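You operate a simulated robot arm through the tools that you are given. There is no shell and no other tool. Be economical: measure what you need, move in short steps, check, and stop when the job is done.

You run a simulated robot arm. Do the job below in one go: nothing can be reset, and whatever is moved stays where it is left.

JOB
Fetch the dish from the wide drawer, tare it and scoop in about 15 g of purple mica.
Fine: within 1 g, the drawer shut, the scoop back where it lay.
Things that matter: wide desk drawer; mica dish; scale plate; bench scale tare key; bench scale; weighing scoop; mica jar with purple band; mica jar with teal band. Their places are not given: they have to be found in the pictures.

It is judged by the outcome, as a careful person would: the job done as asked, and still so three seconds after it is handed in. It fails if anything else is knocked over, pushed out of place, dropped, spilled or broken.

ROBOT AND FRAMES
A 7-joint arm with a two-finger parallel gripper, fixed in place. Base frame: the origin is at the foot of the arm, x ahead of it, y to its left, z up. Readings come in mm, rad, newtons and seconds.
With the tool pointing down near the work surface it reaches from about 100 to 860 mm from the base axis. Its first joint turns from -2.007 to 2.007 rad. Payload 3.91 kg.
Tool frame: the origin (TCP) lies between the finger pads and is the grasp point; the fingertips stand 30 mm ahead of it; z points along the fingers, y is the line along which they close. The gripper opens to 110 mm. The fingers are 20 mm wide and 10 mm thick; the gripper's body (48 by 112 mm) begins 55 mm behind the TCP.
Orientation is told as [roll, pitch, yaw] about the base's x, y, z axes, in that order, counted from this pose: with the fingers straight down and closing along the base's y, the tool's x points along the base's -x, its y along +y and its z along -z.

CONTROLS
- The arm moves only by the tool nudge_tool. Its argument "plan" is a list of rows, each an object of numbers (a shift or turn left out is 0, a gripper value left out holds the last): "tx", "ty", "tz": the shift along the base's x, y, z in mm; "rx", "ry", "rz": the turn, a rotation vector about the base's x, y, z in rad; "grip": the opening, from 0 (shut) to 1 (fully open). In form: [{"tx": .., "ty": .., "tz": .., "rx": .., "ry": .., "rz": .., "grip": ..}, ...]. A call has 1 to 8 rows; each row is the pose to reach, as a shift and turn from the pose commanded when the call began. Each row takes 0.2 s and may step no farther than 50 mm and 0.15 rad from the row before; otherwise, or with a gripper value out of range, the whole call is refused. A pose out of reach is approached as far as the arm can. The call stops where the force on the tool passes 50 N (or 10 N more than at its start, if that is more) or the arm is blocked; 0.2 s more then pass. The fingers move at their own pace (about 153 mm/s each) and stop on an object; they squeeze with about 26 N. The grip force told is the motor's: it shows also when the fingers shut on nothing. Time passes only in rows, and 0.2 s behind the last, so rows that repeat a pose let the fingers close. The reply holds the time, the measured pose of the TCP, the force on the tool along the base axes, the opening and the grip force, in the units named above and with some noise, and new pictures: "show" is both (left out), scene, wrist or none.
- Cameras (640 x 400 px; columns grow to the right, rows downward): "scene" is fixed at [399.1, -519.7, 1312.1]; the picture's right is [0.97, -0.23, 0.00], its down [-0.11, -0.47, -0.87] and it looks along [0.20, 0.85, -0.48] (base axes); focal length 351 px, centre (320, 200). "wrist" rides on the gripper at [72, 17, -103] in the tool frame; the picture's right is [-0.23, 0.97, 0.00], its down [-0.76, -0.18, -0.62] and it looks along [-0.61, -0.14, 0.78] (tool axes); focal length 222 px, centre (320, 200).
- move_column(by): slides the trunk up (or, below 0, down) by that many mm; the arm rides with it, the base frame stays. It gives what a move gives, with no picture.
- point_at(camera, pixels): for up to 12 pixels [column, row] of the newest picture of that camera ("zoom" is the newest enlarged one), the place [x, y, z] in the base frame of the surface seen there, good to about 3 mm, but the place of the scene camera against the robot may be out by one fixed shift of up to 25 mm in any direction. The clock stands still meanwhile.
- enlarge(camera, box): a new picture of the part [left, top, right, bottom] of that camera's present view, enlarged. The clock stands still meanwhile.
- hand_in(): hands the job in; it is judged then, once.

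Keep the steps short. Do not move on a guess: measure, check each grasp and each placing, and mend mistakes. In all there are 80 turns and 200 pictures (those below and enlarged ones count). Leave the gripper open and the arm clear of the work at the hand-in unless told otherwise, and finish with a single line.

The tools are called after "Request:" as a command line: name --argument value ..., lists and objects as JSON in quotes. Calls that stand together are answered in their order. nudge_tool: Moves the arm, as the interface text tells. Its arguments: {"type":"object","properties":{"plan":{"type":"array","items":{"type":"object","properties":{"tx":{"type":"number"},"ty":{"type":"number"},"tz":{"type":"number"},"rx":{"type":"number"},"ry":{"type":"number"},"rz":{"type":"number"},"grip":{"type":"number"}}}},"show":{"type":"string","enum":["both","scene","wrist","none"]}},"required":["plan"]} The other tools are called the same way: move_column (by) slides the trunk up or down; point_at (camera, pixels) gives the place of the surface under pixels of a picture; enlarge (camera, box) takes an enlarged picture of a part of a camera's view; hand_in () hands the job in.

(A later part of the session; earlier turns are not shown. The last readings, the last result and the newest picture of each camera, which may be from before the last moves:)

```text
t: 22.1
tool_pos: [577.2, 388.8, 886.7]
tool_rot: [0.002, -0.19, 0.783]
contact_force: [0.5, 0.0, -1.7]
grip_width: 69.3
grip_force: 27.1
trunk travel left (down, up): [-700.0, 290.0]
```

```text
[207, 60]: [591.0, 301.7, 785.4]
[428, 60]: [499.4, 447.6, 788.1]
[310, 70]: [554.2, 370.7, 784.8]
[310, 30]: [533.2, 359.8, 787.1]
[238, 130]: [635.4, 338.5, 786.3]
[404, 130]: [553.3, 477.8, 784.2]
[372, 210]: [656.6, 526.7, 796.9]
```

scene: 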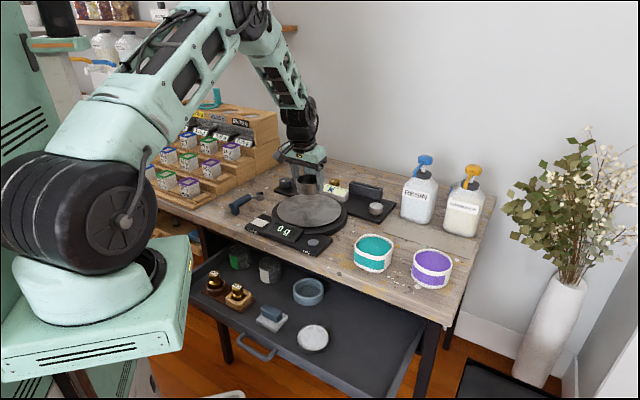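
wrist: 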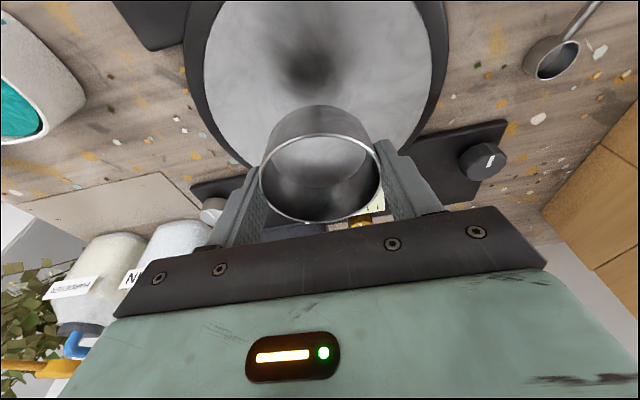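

Centre ≈(571,390). Descend to just above the plate.

Request:
nudge_tool --plan '[{"tx": -6, "ty": -1, "tz": -30}, {"tx": -6, "ty": -1, "tz": -50}, {"tx": -6, "ty": -1, "tz": -58}, {"tx": -6, "ty": -1, "tz": -60}]'

```text
t: 23.1
tool_pos: [570.8, 385.2, 829.1]
tool_rot: [0.005, -0.188, 0.784]
contact_force: [0.1, 0.0, -0.4]
grip_width: 69.5
grip_force: 25.8
trunk travel left (down, up): [-700.0, 290.0]
```

scene: 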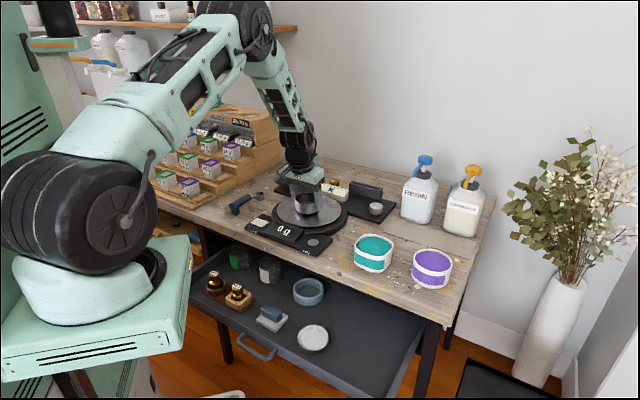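
wrist: 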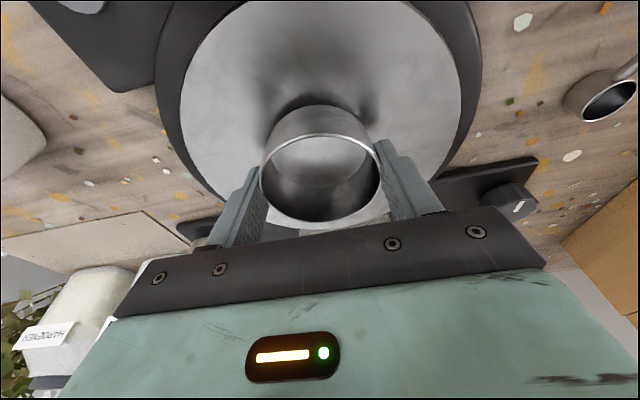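

Still no contact. Lower in 1–2 mm steps until force is felt.

Request:
nudge_tool --plan '[{"tz": -1.5}, {"tz": -3}, {"tz": -4}]' --show "scene"

```text
t: 23.9
tool_pos: [571.4, 386.3, 826.7]
tool_rot: [0.005, -0.186, 0.784]
contact_force: [-0.2, -0.3, 0.4]
grip_width: 69.3
grip_force: 25.4
trunk travel left (down, up): [-700.0, 290.0]
```

scene: 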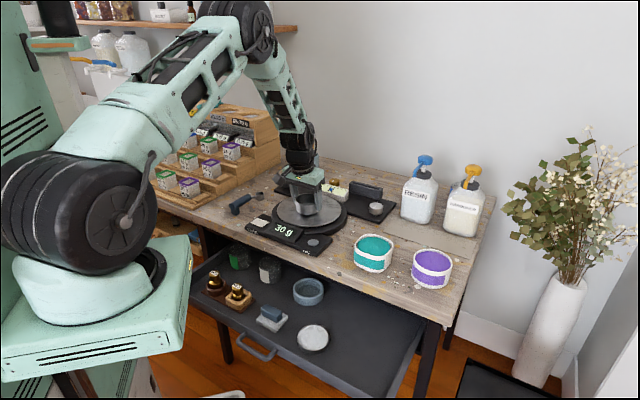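

Display shows ~30 g: it is touching. One more mm, then open a little.

Request:
nudge_tool --plan '[{"tz": -1}, {"tz": -1, "grip": 0.75}, {"tz": -1, "grip": 0.9}]'

Request:
enlarge --camera "scene" --box '[240, 170, 360, 260]'

```text
t: 24.7
tool_pos: [570.7, 386.5, 825.2]
tool_rot: [0.005, -0.189, 0.784]
contact_force: [0.7, -0.2, 1.0]
grip_width: 98.8
grip_force: 0.0
trunk travel left (down, up): [-700.0, 290.0]
```

scene: 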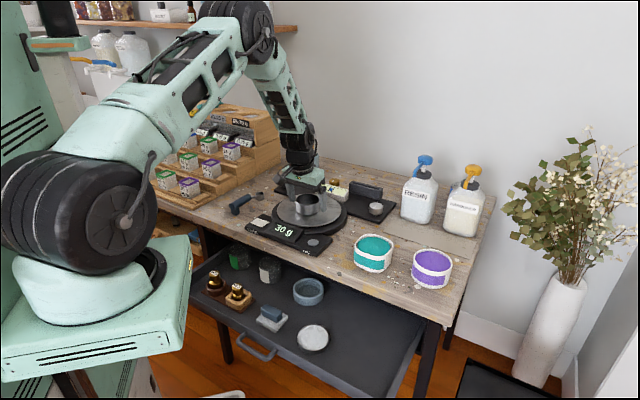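
wrist: 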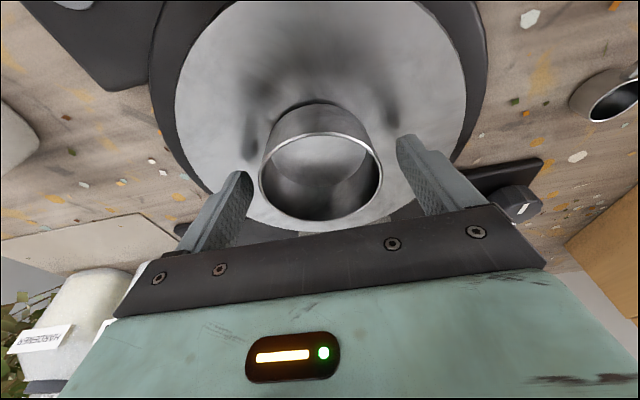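

```text
4.44 times, centred on (300, 215) of scene
```

zoom: 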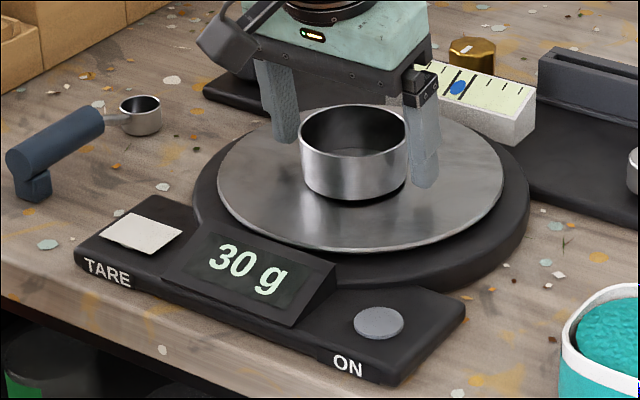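

Dish stands on the plate, reading 30 g. Rise straight up, straighten the tool, and close the fingers.

Request:
nudge_tool --plan '[{"tz": 20, "grip": 0.9}, {"tz": 60}, {"tz": 100}, {"tx": -30, "tz": 100, "rx": -0.044, "ry": 0.044}, {"tx": -70, "ty": -4, "tz": 100, "rx": -0.09, "ry": 0.09, "grip": 0}, {"tx": -110, "ty": -8, "tz": 90, "rx": -0.134, "ry": 0.134}, {"tx": -145, "ty": -11, "tz": 75, "rx": -0.134, "ry": 0.134}]'

```text
t: 26.3
tool_pos: [427.1, 376.6, 900.3]
tool_rot: [0.004, 0.001, 0.782]
contact_force: [0.4, 0.3, -0.1]
grip_width: 0.0
grip_force: 25.8
trunk travel left (down, up): [-700.0, 290.0]
```

scene: 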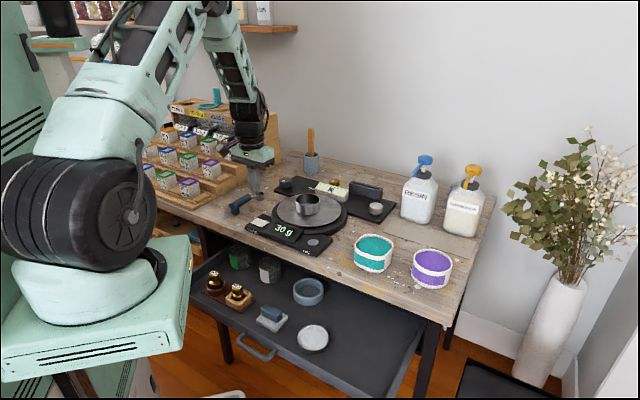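
wrist: 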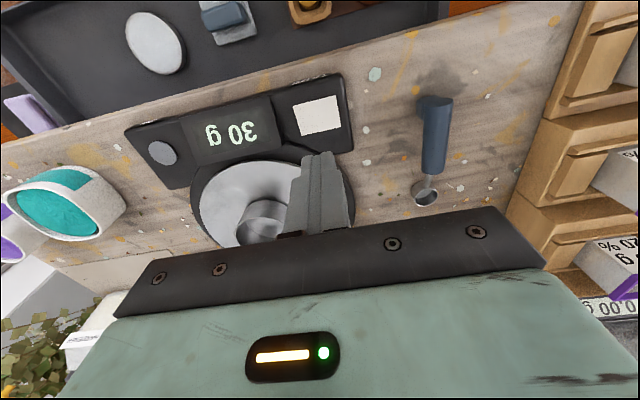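

Measure the key and the scoop from here.

Request:
point_at --camera "wrist" --pixels '[[318, 115], [300, 105], [337, 125], [435, 105], [435, 140], [433, 168], [429, 180], [425, 195], [415, 195], [437, 195], [425, 205], [430, 100]]'

Request:
enlarge --camera "wrist" --box '[370, 70, 500, 220]'

Request:
enlarge --camera "scene" --box '[220, 180, 280, 225]'

```text
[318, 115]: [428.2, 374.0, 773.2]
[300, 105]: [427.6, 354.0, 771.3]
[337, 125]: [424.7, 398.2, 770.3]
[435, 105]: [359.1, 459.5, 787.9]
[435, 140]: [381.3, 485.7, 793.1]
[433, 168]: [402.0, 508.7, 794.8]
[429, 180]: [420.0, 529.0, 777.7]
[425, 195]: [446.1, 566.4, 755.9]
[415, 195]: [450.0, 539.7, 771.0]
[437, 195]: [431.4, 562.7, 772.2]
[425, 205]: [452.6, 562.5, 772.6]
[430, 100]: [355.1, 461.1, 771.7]
```

```text
2.67 times, centred on (435, 145) of wrist
```

zoom: 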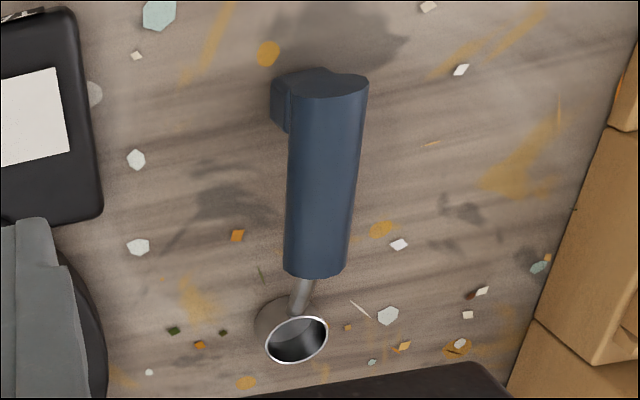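

```text
8.89 times, centred on (250, 202) of scene
```

zoom: 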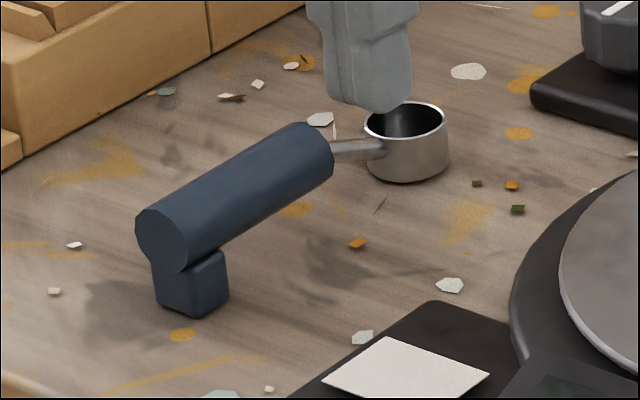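

Tare key is at (427,374,772). Descend to just above it.

Request:
nudge_tool --plan '[{"tz": -40, "ty": -2, "grip": 0}, {"tz": -75, "ty": -2}, {"tz": -90, "ty": -2}, {"tz": -95, "ty": -2}, {"tz": -97, "ty": -2}, {"tz": -99, "ty": -2}]'

Request:
enlarge --camera "scene" --box '[240, 170, 360, 260]'

```text
t: 27.7
tool_pos: [425.6, 373.3, 800.9]
tool_rot: [0.004, 0.001, 0.784]
contact_force: [-0.3, 0.2, 0.2]
grip_width: 0.0
grip_force: 25.6
trunk travel left (down, up): [-700.0, 290.0]
```

scene: 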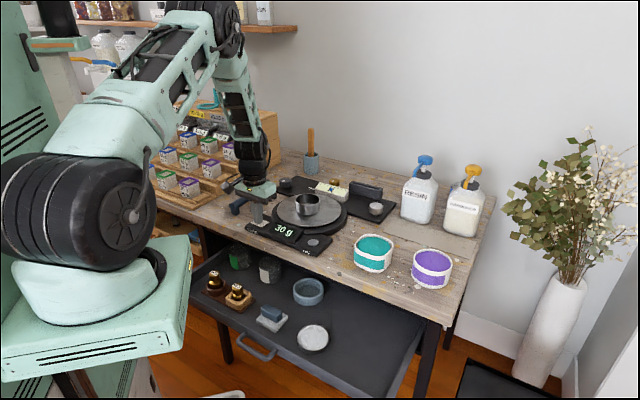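
wrist: 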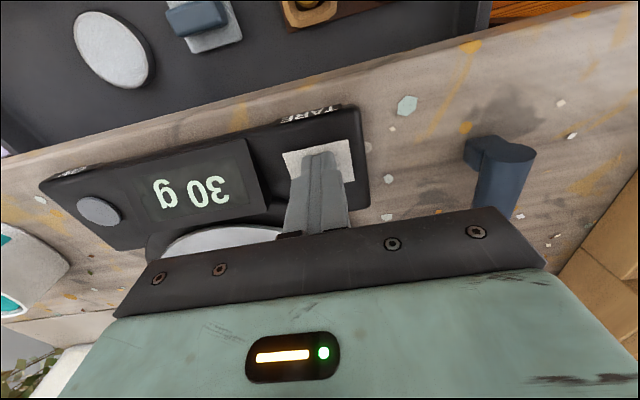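

```text
4.44 times, centred on (300, 215) of scene
```

zoom: 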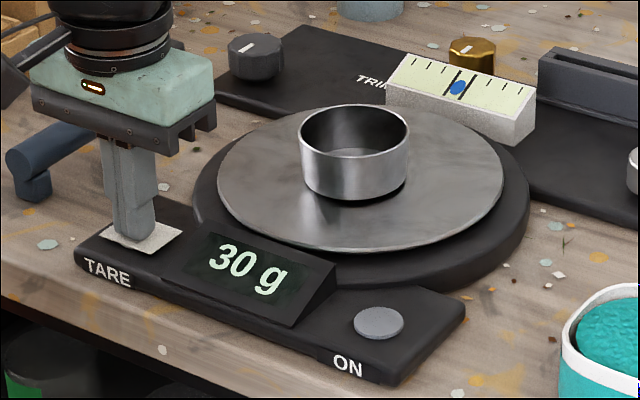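

Tips are just above the key, no force. Press gently in small steps.

Request:
nudge_tool --plan '[{"tz": -1}, {"tz": -2}, {"tz": -3}, {"tz": -4}, {"tz": -4}, {"tz": 0}, {"tz": 15}]' --show "scene"

Request:
enlarge --camera "scene" --box '[240, 170, 360, 260]'

```text
t: 29.3
tool_pos: [426.6, 372.7, 815.9]
tool_rot: [0.005, 0.001, 0.783]
contact_force: [0.0, -0.7, -0.3]
grip_width: 0.0
grip_force: 25.5
trunk travel left (down, up): [-700.0, 290.0]
```

scene: 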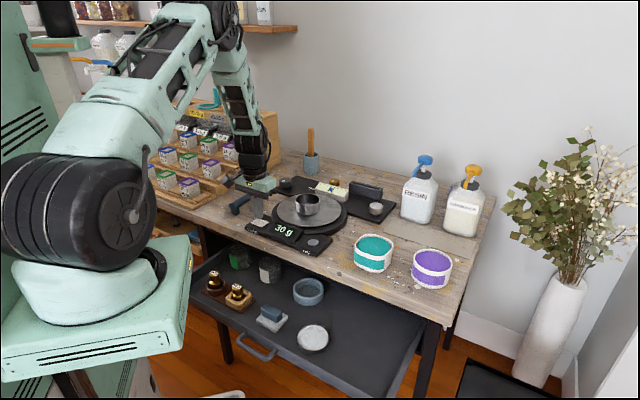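

```text
4.44 times, centred on (300, 215) of scene
```

zoom: 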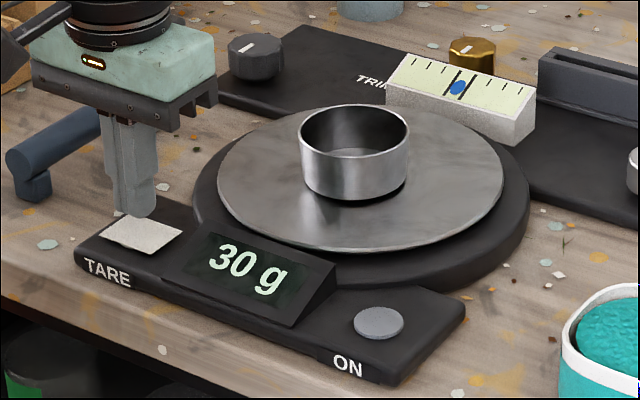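

Not tared. Press deeper and hold, reading force.

Request:
nudge_tool --plan '[{"tz": -14}, {"tz": -18}, {"tz": -20}, {"tz": -22}, {"tz": -22}]' --show "scene"

Request:
enlarge --camera "scene" --box '[240, 170, 360, 260]'

```text
t: 30.5
tool_pos: [426.3, 372.2, 796.0]
tool_rot: [0.005, 0.001, 0.784]
contact_force: [-4.4, -3.4, 16.4]
grip_width: 0.3
grip_force: 25.8
trunk travel left (down, up): [-700.0, 290.0]
```

scene: 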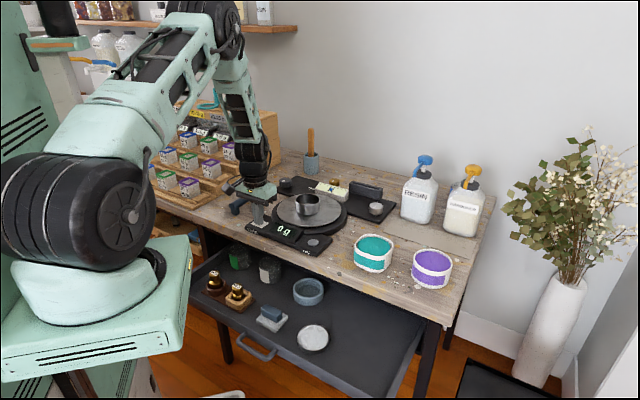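

```text
4.44 times, centred on (300, 215) of scene
```

zoom: 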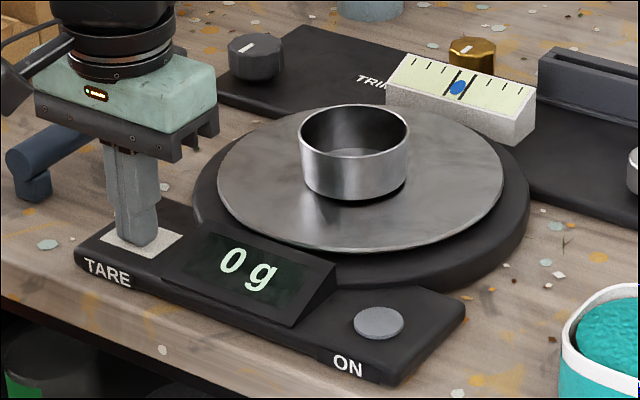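

Tared to 0 g. Lift and move above the scoop handle, aligning (axis ≈48°).

Request:
nudge_tool --plan '[{"tz": 30}, {"tz": 70}, {"tz": 100, "grip": 0.5}, {"tx": -14, "ty": 40, "tz": 100, "rz": 0.02}, {"tx": -28, "ty": 80, "tz": 90, "rz": 0.04}, {"tx": -40, "ty": 118, "tz": 80, "rz": 0.054}]'

Request:
enlarge --camera "scene" --box '[240, 170, 360, 260]'

```text
t: 31.9
tool_pos: [387.4, 489.6, 878.3]
tool_rot: [0.004, 0.002, 0.838]
contact_force: [-0.4, 0.5, 0.5]
grip_width: 55.0
grip_force: 0.1
trunk travel left (down, up): [-700.0, 290.0]
```

scene: 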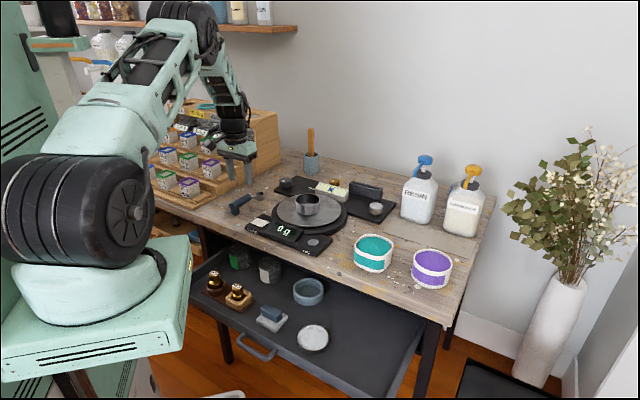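
wrist: 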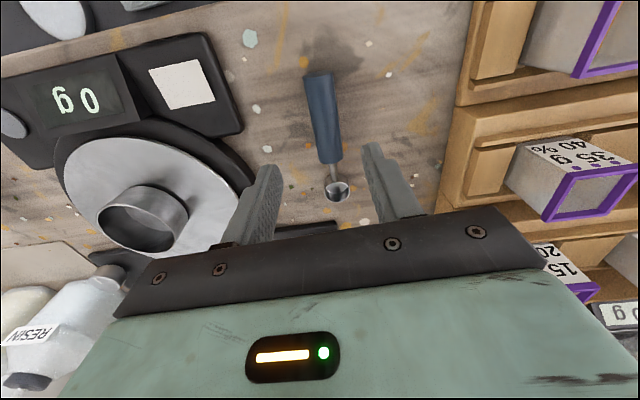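

```text
4.44 times, centred on (300, 215) of scene
```

zoom: 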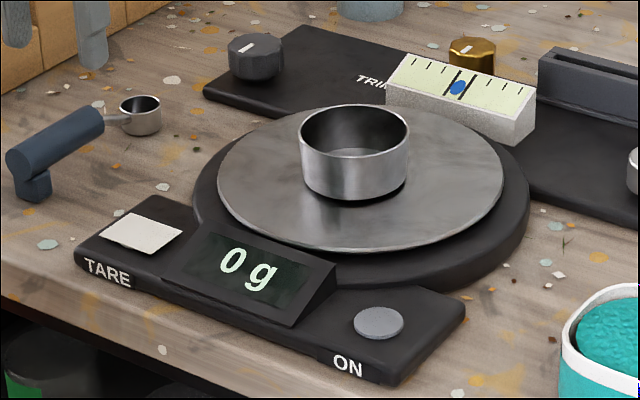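

Remeasure the scoop from here.

Request:
point_at --camera "wrist" --pixels '[[320, 78], [320, 95], [324, 115], [328, 140], [331, 155], [333, 170], [337, 190], [327, 190], [348, 188], [340, 200], [307, 95], [338, 125]]'

Request:
enlarge --camera "wrist" --box '[260, 50, 420, 220]'

```text
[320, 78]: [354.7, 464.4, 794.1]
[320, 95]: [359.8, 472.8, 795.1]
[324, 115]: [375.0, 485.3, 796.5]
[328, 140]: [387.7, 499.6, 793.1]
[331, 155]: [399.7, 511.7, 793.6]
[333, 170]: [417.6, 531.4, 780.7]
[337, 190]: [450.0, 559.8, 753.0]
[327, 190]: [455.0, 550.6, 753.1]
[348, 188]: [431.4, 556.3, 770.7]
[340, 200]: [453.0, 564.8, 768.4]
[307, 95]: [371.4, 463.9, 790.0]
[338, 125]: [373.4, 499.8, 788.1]
```

```text
2.35 times, centred on (340, 135) of wrist
```

zoom: 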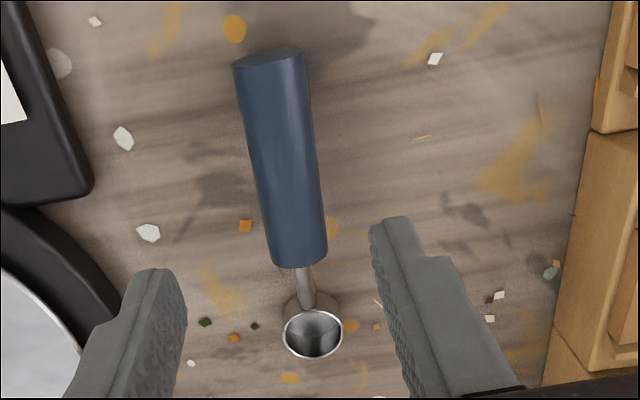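

Axis is ≈46.5°, grip at (382,493,783). Descend around the handle.

Request:
nudge_tool --plan '[{"tx": -5, "ty": 3, "tz": -30, "rz": -0.025}, {"tx": -5, "ty": 3, "tz": -60, "rz": -0.025}, {"tx": -5, "ty": 3, "tz": -85, "rz": -0.025}, {"tx": -5, "ty": 3, "tz": -95, "rz": -0.025}]'

```text
t: 32.9
tool_pos: [382.8, 492.6, 780.6]
tool_rot: [0.005, 0.002, 0.814]
contact_force: [-0.1, -1.3, 0.4]
grip_width: 55.0
grip_force: 0.0
trunk travel left (down, up): [-700.0, 290.0]
```

scene: 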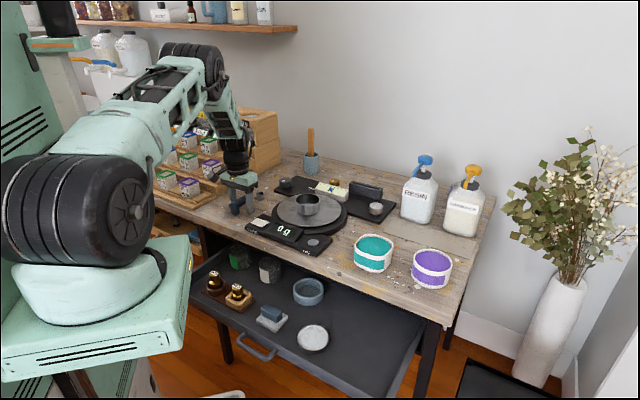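
wrist: 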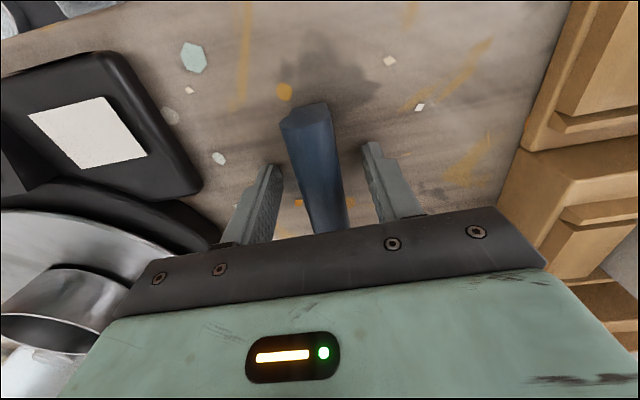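

Handle is between the fingers. Close on it.

Request:
nudge_tool --plan '[{"grip": 0.3}, {"grip": 0.1}, {"grip": 0.1}]' --show "wrist"

```text
t: 33.7
tool_pos: [382.4, 492.4, 782.4]
tool_rot: [0.006, 0.001, 0.813]
contact_force: [0.3, -0.7, 0.7]
grip_width: 23.5
grip_force: 26.0
trunk travel left (down, up): [-700.0, 290.0]
```

wrist: 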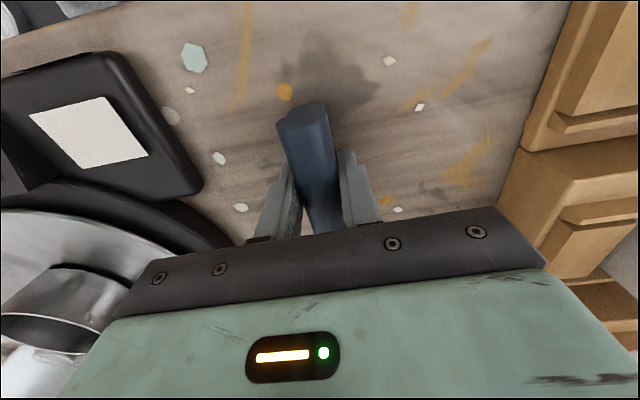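

Scoop is held (23.5 mm). Lift and carry it toward the purple jar at z≈900, in two moves.

Request:
nudge_tool --plan '[{"tz": 30}, {"tz": 75}, {"tz": 120}, {"tx": 25, "ty": -35, "tz": 125}, {"tx": 52, "ty": -73, "tz": 125}, {"tx": 80, "ty": -112, "tz": 125}, {"tx": 108, "ty": -151, "tz": 125}, {"tx": 136, "ty": -190, "tz": 125}]' --show "wrist"

Request:
nudge_tool --plan '[{"tx": 28, "ty": -37}, {"tx": 56, "ty": -74}, {"tx": 84, "ty": -111}, {"tx": 112, "ty": -148}, {"tx": 140, "ty": -185}, {"tx": 168, "ty": -222}, {"tx": 196, "ty": -259}, {"tx": 215, "ty": -290}]'

```text
t: 35.5
tool_pos: [514.7, 302.2, 903.0]
tool_rot: [0.005, 0.0, 0.813]
contact_force: [0.1, -0.4, -1.1]
grip_width: 23.7
grip_force: 25.9
trunk travel left (down, up): [-700.0, 290.0]
```

wrist: 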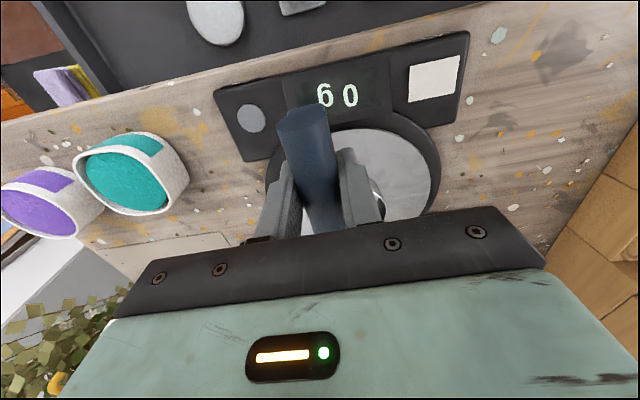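

```text
t: 37.3
tool_pos: [732.9, 10.7, 904.0]
tool_rot: [0.006, 0.001, 0.813]
contact_force: [-0.5, 0.0, 0.8]
grip_width: 23.5
grip_force: 26.4
trunk travel left (down, up): [-700.0, 290.0]
```

scene: 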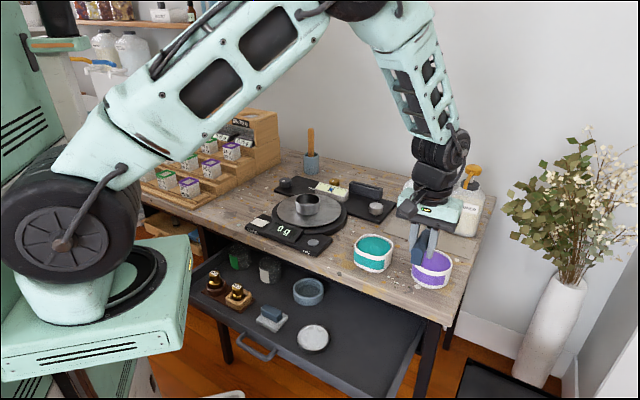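
wrist: 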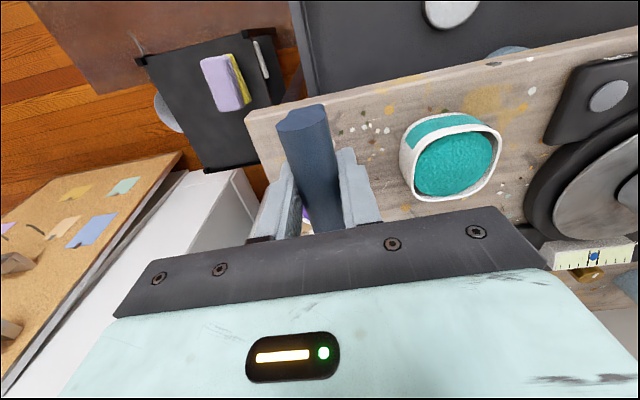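

Look closely at the scoop over the jar.

Request:
enlarge --camera "scene" --box '[360, 180, 500, 300]'

Request:
point_at --camera "scene" --pixels '[[431, 270], [416, 265], [445, 260], [432, 283], [450, 268], [435, 250], [432, 243], [425, 250]]'

```text
3.33 times, centred on (430, 240) of scene
```

zoom: 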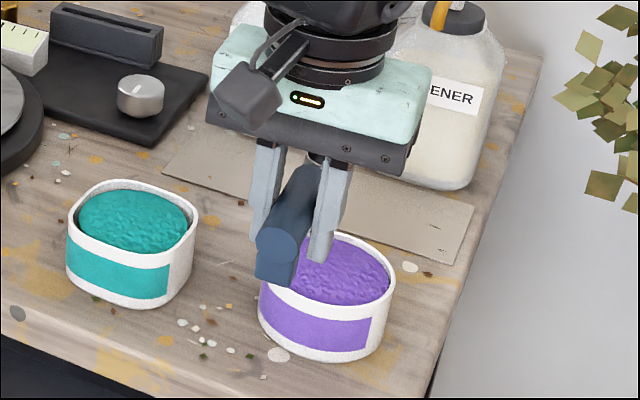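

```text
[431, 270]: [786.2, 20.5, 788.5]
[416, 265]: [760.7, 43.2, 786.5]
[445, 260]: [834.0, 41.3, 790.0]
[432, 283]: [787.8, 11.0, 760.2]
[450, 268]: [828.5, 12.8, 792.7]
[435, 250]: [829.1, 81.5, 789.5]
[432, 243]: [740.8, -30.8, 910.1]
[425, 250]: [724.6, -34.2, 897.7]
```

The handle hides the cup from the camera; I'll turn to yaw 0 (handle along x) for a side view. First check the hardener bottle's place.

Request:
point_at --camera "scene" --pixels '[[465, 215], [472, 172], [468, 190], [470, 232], [418, 200], [423, 160]]'

Request:
nudge_tool --plan '[{"tx": -8, "ty": 10, "rz": -0.136}, {"tx": -16, "ty": 21, "rz": -0.272}, {"tx": -24, "ty": 32, "rz": -0.408}, {"tx": -24, "ty": 43, "rz": -0.544}, {"tx": -24, "ty": 54, "rz": -0.68}, {"tx": -24, "ty": 63, "rz": -0.813}]'

Request:
enlarge --camera "scene" --box '[360, 180, 500, 300]'

```text
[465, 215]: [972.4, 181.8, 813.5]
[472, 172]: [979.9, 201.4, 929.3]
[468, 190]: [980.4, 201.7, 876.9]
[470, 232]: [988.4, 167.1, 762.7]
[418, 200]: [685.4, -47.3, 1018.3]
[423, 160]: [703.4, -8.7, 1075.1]
```

```text
t: 38.7
tool_pos: [707.8, 77.6, 905.7]
tool_rot: [0.005, 0.0, -0.005]
contact_force: [-0.4, -0.6, -0.9]
grip_width: 23.7
grip_force: 26.2
trunk travel left (down, up): [-700.0, 290.0]
```

scene: 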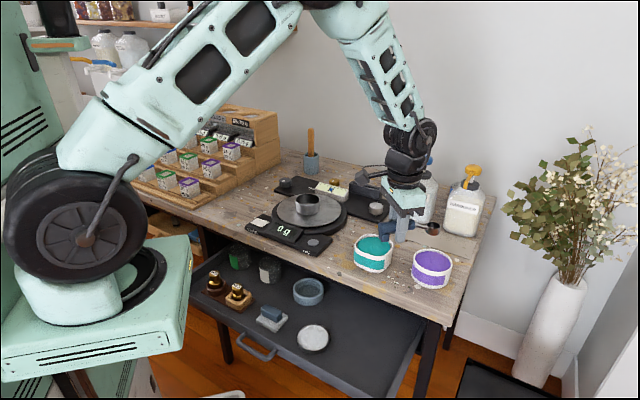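
wrist: 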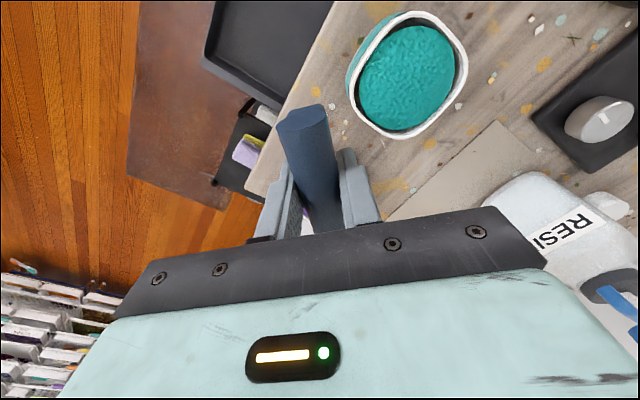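

```text
3.33 times, centred on (430, 240) of scene
```

zoom: 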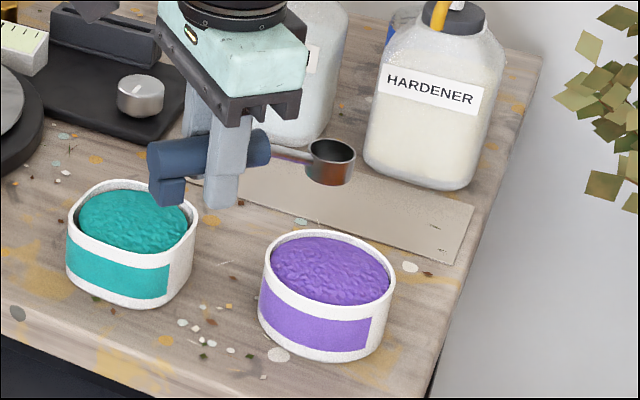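

Now cup and jar are both clearly visible. Measure both.

Request:
point_at --camera "zoom" --pixels '[[327, 150], [312, 147], [350, 153], [330, 176], [290, 154], [262, 140], [325, 270], [266, 268], [390, 282], [328, 309], [330, 236], [240, 150]]'

```text
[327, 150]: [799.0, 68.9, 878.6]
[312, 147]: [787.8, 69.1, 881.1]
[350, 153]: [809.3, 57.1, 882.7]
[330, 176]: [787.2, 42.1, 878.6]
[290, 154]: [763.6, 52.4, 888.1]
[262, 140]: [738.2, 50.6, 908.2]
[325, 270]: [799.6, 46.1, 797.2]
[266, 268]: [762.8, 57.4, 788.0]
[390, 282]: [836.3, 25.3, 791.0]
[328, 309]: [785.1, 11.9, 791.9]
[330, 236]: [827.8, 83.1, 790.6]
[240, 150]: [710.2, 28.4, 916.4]
```

Jar centre ≈(804,66), rim z≈800, mica domed to ≈806; cup centre is 88 mm ahead of the TCP, rim 14 mm below it. Pitch the cup forward 0.5 rad above the jar.

Request:
nudge_tool --plan '[{"tx": 5, "ty": -3, "ry": 0.125}, {"tx": 10, "ty": -6, "ry": 0.25}, {"tx": 14, "ty": -9, "ry": 0.375}, {"tx": 18, "ty": -11, "ry": 0.5}]' --show "scene"

Request:
enlarge --camera "scene" --box '[360, 180, 500, 300]'

```text
t: 39.7
tool_pos: [725.7, 67.5, 905.2]
tool_rot: [0.004, 0.503, 0.002]
contact_force: [0.3, -0.4, -0.2]
grip_width: 23.6
grip_force: 25.8
trunk travel left (down, up): [-700.0, 290.0]
```

scene: 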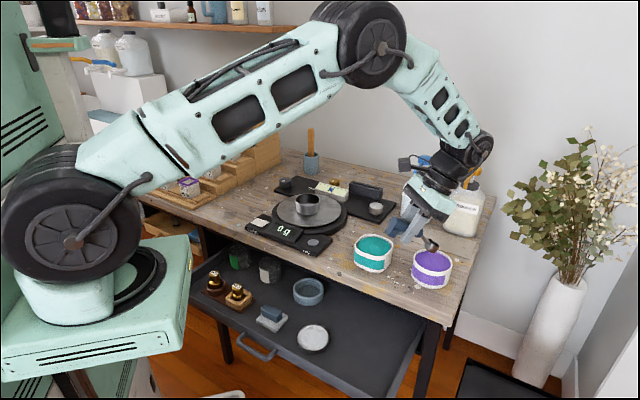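

```text
3.33 times, centred on (430, 240) of scene
```

zoom: 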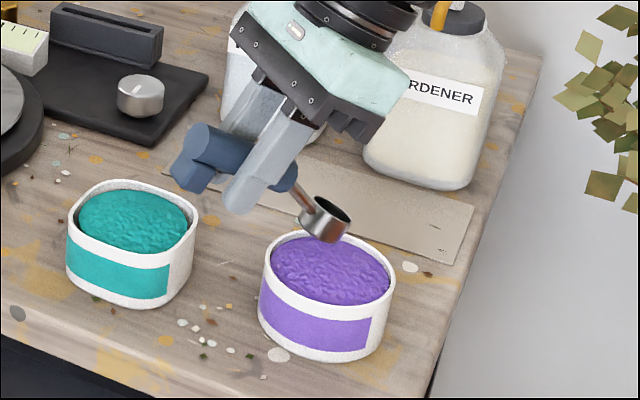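

As planned. Lower into the mica to TCP z≈838, in steps, watching force.

Request:
nudge_tool --plan '[{"tz": -25, "ty": -1}, {"tz": -40, "ty": -1}, {"tz": -50, "ty": -1}, {"tz": -58, "ty": -1}, {"tz": -64, "ty": -1}, {"tz": -67, "ty": -1}]' --show "scene"

Request:
enlarge --camera "scene" --box '[360, 180, 500, 300]'

```text
t: 41.1
tool_pos: [726.3, 63.6, 838.4]
tool_rot: [0.003, 0.501, -0.001]
contact_force: [-0.1, -0.6, -0.1]
grip_width: 23.7
grip_force: 26.1
trunk travel left (down, up): [-700.0, 290.0]
```

scene: 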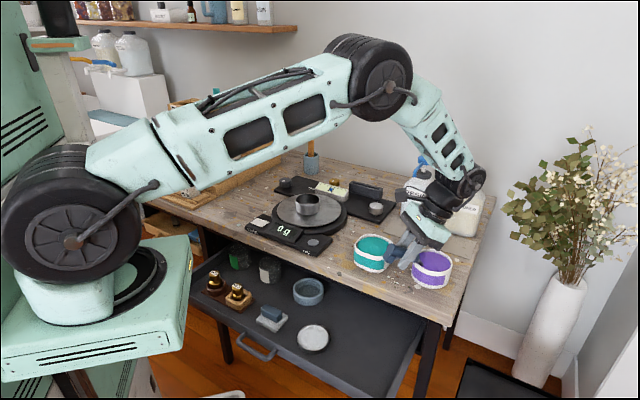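

```text
3.33 times, centred on (430, 240) of scene
```

zoom: 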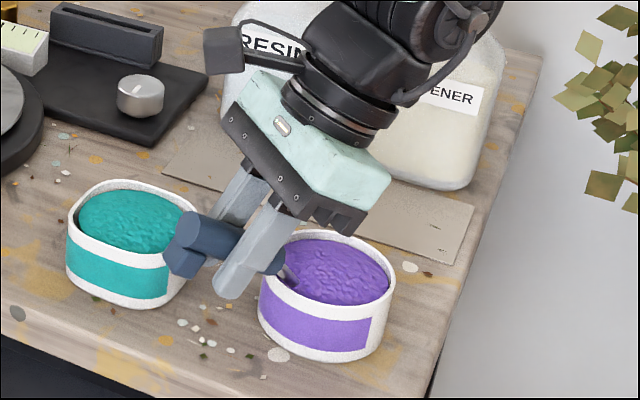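

No force; cup is immersed. Now rotate back to level slowly, then lift.

Request:
nudge_tool --plan '[{"ry": -0.1, "tz": 0}, {"ry": -0.2, "tz": 0}, {"ry": -0.3, "tz": 0}, {"ry": -0.4, "tz": 2}, {"ry": -0.5, "tz": 5}, {"ry": -0.5, "tz": 20}, {"ry": -0.5, "tz": 45}]' --show "scene"

Request:
enlarge --camera "scene" --box '[400, 200, 480, 300]'

```text
t: 42.7
tool_pos: [725.2, 61.8, 883.1]
tool_rot: [0.004, 0.002, 0.0]
contact_force: [0.1, 0.0, -0.8]
grip_width: 23.6
grip_force: 26.1
trunk travel left (down, up): [-700.0, 290.0]
```

scene: 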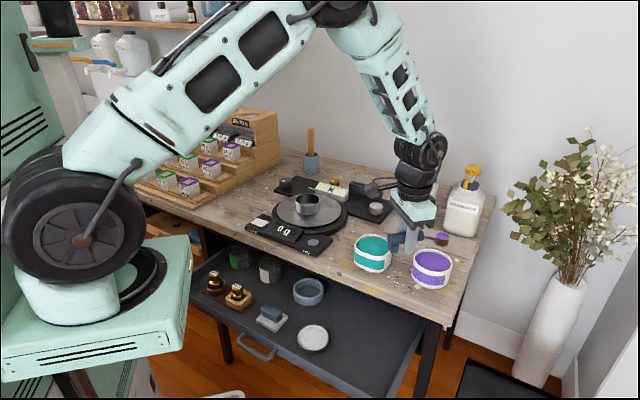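

```text
4.00 times, centred on (440, 250) of scene
```

zoom: 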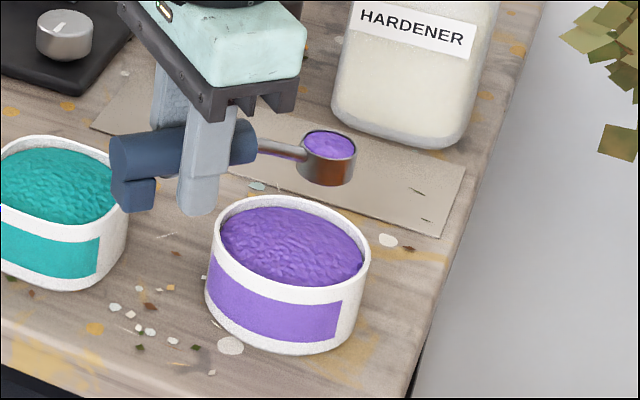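

Full level scoop, nothing spilled. Carry it level and gently to the dish (first half).

Request:
nudge_tool --plan '[{"tx": -6, "ty": 8, "tz": 4}, {"tx": -19, "ty": 25, "tz": 8}, {"tx": -36, "ty": 47, "tz": 12}, {"tx": -53, "ty": 69, "tz": 12}, {"tx": -70, "ty": 91, "tz": 12}, {"tx": -87, "ty": 113, "tz": 12}, {"tx": -104, "ty": 136, "tz": 12}, {"tx": -118, "ty": 154, "tz": 12}]' --show "none"

Request:
nudge_tool --plan '[{"tx": -8, "ty": 10}, {"tx": -24, "ty": 31}, {"tx": -41, "ty": 53}, {"tx": -58, "ty": 75}, {"tx": -75, "ty": 97}, {"tx": -92, "ty": 119}, {"tx": -110, "ty": 142}, {"tx": -123, "ty": 162}]'

Request:
enlarge --camera "scene" --box '[240, 150, 400, 270]'

```text
t: 44.5
tool_pos: [609.3, 218.4, 894.7]
tool_rot: [0.006, 0.003, -0.001]
contact_force: [0.1, -0.4, -0.3]
grip_width: 23.5
grip_force: 26.0
trunk travel left (down, up): [-700.0, 290.0]
```

```text
t: 46.3
tool_pos: [483.7, 381.6, 896.7]
tool_rot: [0.003, 0.001, -0.004]
contact_force: [0.1, -0.3, -0.5]
grip_width: 23.7
grip_force: 26.2
trunk travel left (down, up): [-700.0, 290.0]
```

scene: 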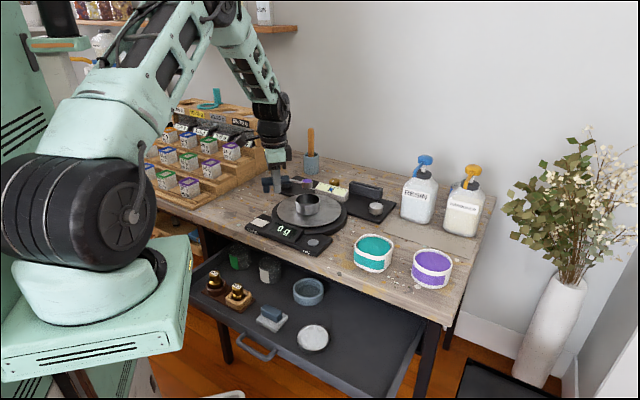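
wrist: 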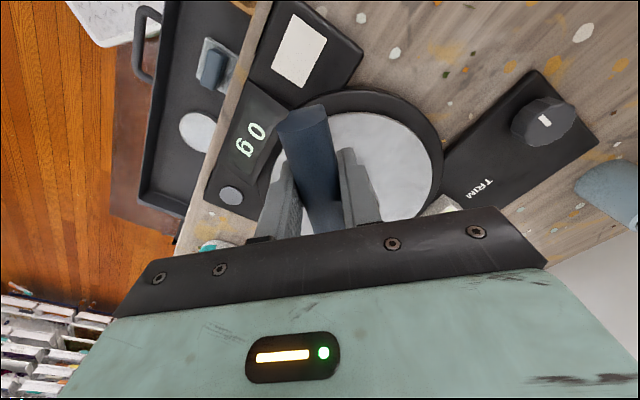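

```text
3.33 times, centred on (320, 210) of scene
```

zoom: 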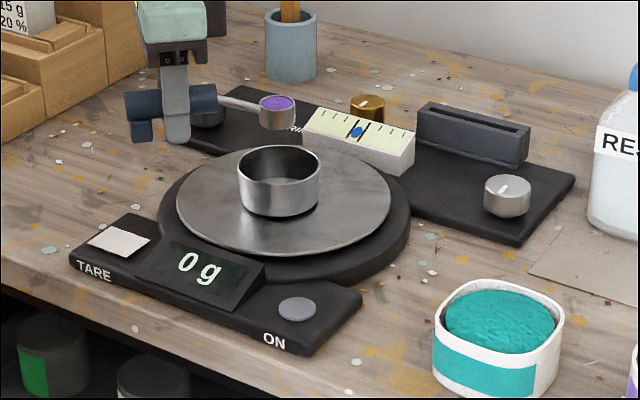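

Check cup against dish position.

Request:
point_at --camera "zoom" --pixels '[[277, 103], [262, 104], [293, 103], [278, 97], [277, 125], [239, 172], [319, 172], [279, 147], [279, 190], [279, 212]]'

```text
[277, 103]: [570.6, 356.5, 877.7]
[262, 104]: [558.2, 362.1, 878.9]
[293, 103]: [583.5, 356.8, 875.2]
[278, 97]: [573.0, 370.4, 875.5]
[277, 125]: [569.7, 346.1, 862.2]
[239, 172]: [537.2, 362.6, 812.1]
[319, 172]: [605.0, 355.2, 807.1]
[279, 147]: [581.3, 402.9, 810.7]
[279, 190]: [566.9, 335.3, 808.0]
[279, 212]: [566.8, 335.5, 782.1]
```

Cup (571,378) vs dish (572,389): rolling about +x will swing the cup opening toward the dish's middle. Lower 22 mm and roll 0.6 rad first.

Request:
nudge_tool --plan '[{"tz": -12}, {"tz": -22}, {"tz": -22, "rx": 0.12}, {"tz": -22, "rx": 0.24}, {"tz": -22, "rx": 0.36}, {"tz": -22, "rx": 0.48}, {"tz": -22, "rx": 0.6}]' --show "scene"

Request:
enlarge --camera "scene" --box '[240, 150, 400, 270]'

```text
t: 47.9
tool_pos: [484.0, 380.4, 873.3]
tool_rot: [0.606, 0.001, 0.001]
contact_force: [-0.1, 1.0, -0.1]
grip_width: 23.7
grip_force: 25.4
trunk travel left (down, up): [-700.0, 290.0]
```

scene: 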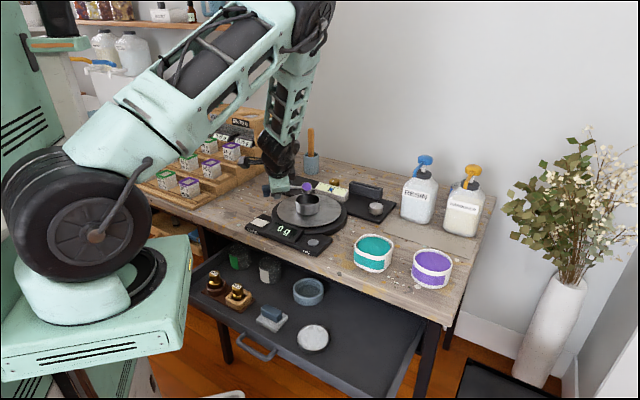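

```text
3.33 times, centred on (320, 210) of scene
```

zoom: 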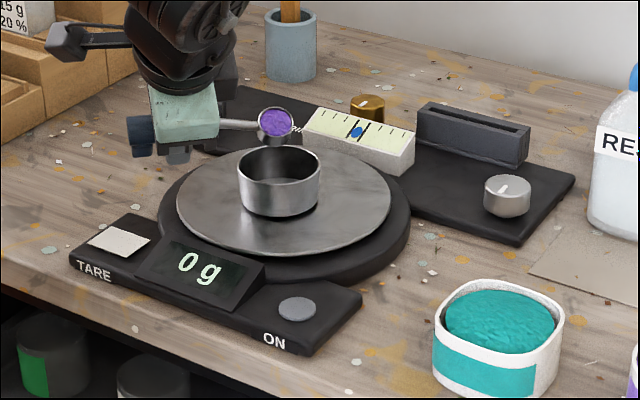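

No flow yet. Roll further to ~0.85 and check.

Request:
nudge_tool --plan '[{"ty": 3, "rx": 0.1}, {"ty": 3, "rx": 0.2}, {"ty": 3, "rx": 0.25}, {"ty": 3, "rx": 0.25}]' --show "scene"

Request:
enlarge --camera "scene" --box '[240, 150, 400, 270]'

```text
t: 48.9
tool_pos: [486.0, 382.5, 872.6]
tool_rot: [0.855, 0.002, 0.0]
contact_force: [1.0, 0.1, -1.3]
grip_width: 23.6
grip_force: 26.1
trunk travel left (down, up): [-700.0, 290.0]
```

scene: 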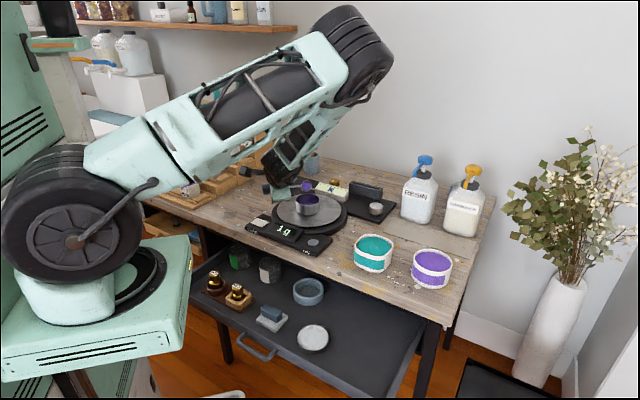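

```text
3.33 times, centred on (320, 210) of scene
```

zoom: 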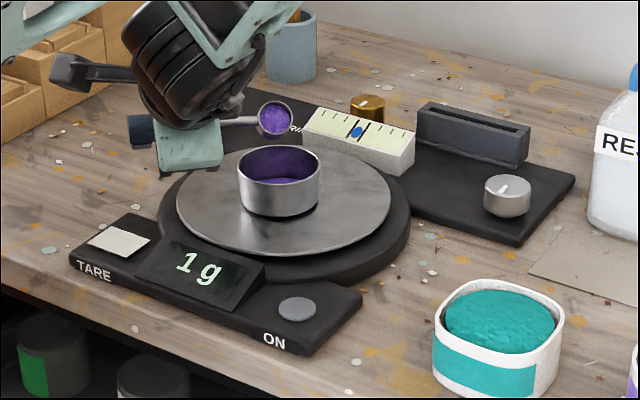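

Flow has begun: 1 g in the dish. Tilt 0.12 more and wait.

Request:
nudge_tool --plan '[{"rx": 0.06}, {"rx": 0.12}, {"rx": 0.12}, {"rx": 0.12}]' --show "scene"

Request:
enlarge --camera "scene" --box '[240, 150, 400, 270]'

```text
t: 49.9
tool_pos: [486.2, 382.8, 873.7]
tool_rot: [0.974, 0.0, -0.001]
contact_force: [0.2, 0.1, -1.1]
grip_width: 23.8
grip_force: 26.1
trunk travel left (down, up): [-700.0, 290.0]
```

scene: 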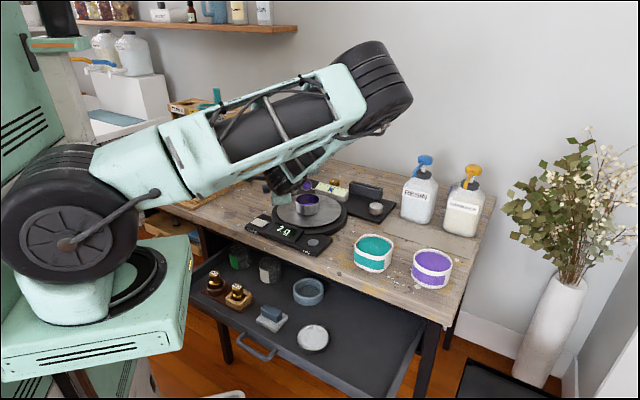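

```text
3.33 times, centred on (320, 210) of scene
```

zoom: 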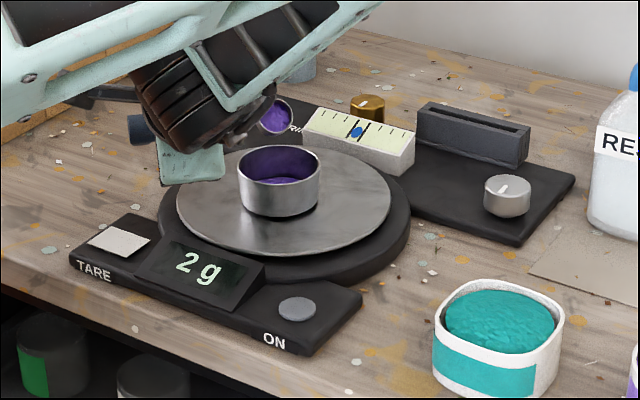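

The forearm swings low over the bench at this yaw. I'll level the scoop, then turn to yaw 90° so that the pour posture is natural (wrist toward the robot).

Request:
nudge_tool --plan '[{"rx": -0.14}, {"rx": -0.28}, {"rx": -0.42}, {"rx": -0.56}, {"rx": -0.7}, {"rx": -0.84}, {"rx": -0.974}, {"rx": -0.974, "tz": 12}]' --show "scene"

Request:
nudge_tool --plan '[{"tx": 0.9, "ty": -12.5, "rz": 0.1425}, {"tx": 3.5, "ty": -24.7, "rz": 0.285}, {"tx": 7.9, "ty": -36.5, "rz": 0.4275}, {"tx": 13.9, "ty": -47.5, "rz": 0.57}, {"tx": 21.4, "ty": -57.5, "rz": 0.7125}, {"tx": 30.3, "ty": -66.4, "rz": 0.855}, {"tx": 40.2, "ty": -73.9, "rz": 0.9975}, {"tx": 51.2, "ty": -80, "rz": 1.14}]' --show "none"

Request:
nudge_tool --plan '[{"tx": 9, "ty": -3, "rz": 0.14}, {"tx": 18, "ty": -4, "rz": 0.285}, {"tx": 27, "ty": -3, "rz": 0.431}]' --show "scene"

Request:
enlarge --camera "scene" --box '[240, 150, 400, 270]'

```text
t: 51.7
tool_pos: [485.4, 382.8, 886.4]
tool_rot: [0.0, 0.001, -0.003]
contact_force: [-0.1, 0.1, -0.9]
grip_width: 23.7
grip_force: 25.7
trunk travel left (down, up): [-700.0, 290.0]
```

scene: 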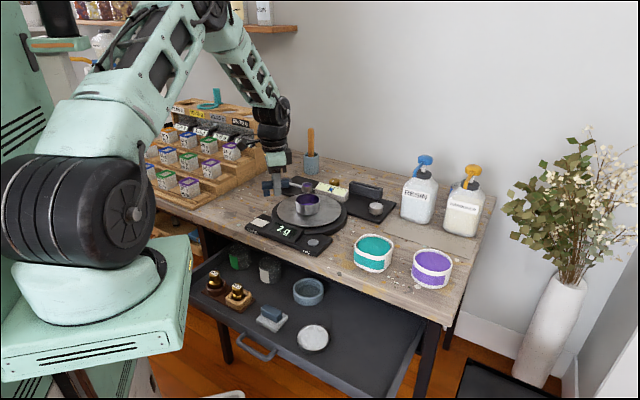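

```text
t: 53.5
tool_pos: [536.3, 304.8, 884.4]
tool_rot: [-0.002, 0.002, 1.142]
contact_force: [-0.2, -0.2, 0.0]
grip_width: 23.9
grip_force: 25.8
trunk travel left (down, up): [-700.0, 290.0]
```

```text
t: 54.3
tool_pos: [564.6, 300.4, 883.4]
tool_rot: [0.0, 0.001, 1.573]
contact_force: [0.1, 0.3, 0.4]
grip_width: 23.5
grip_force: 26.4
trunk travel left (down, up): [-700.0, 290.0]
```

scene: 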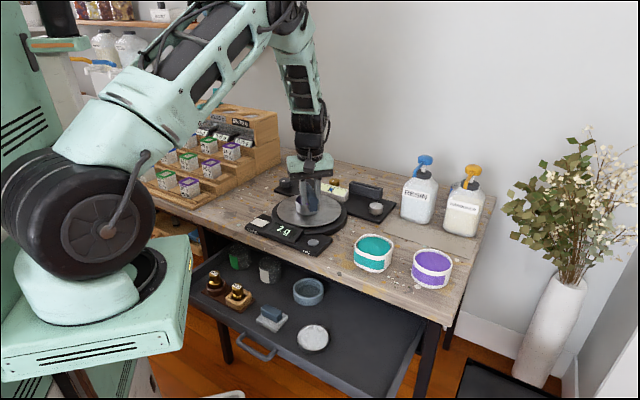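

```text
3.33 times, centred on (320, 210) of scene
```

zoom: 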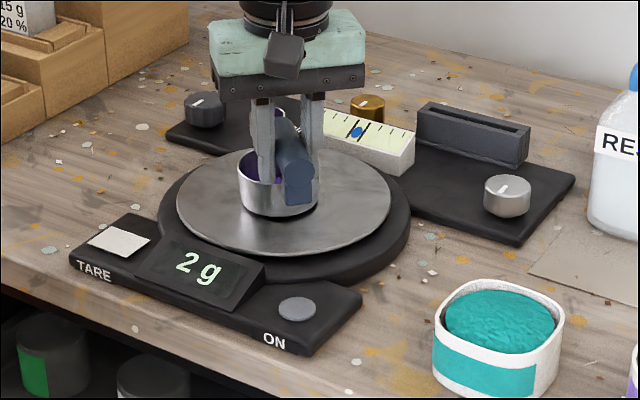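

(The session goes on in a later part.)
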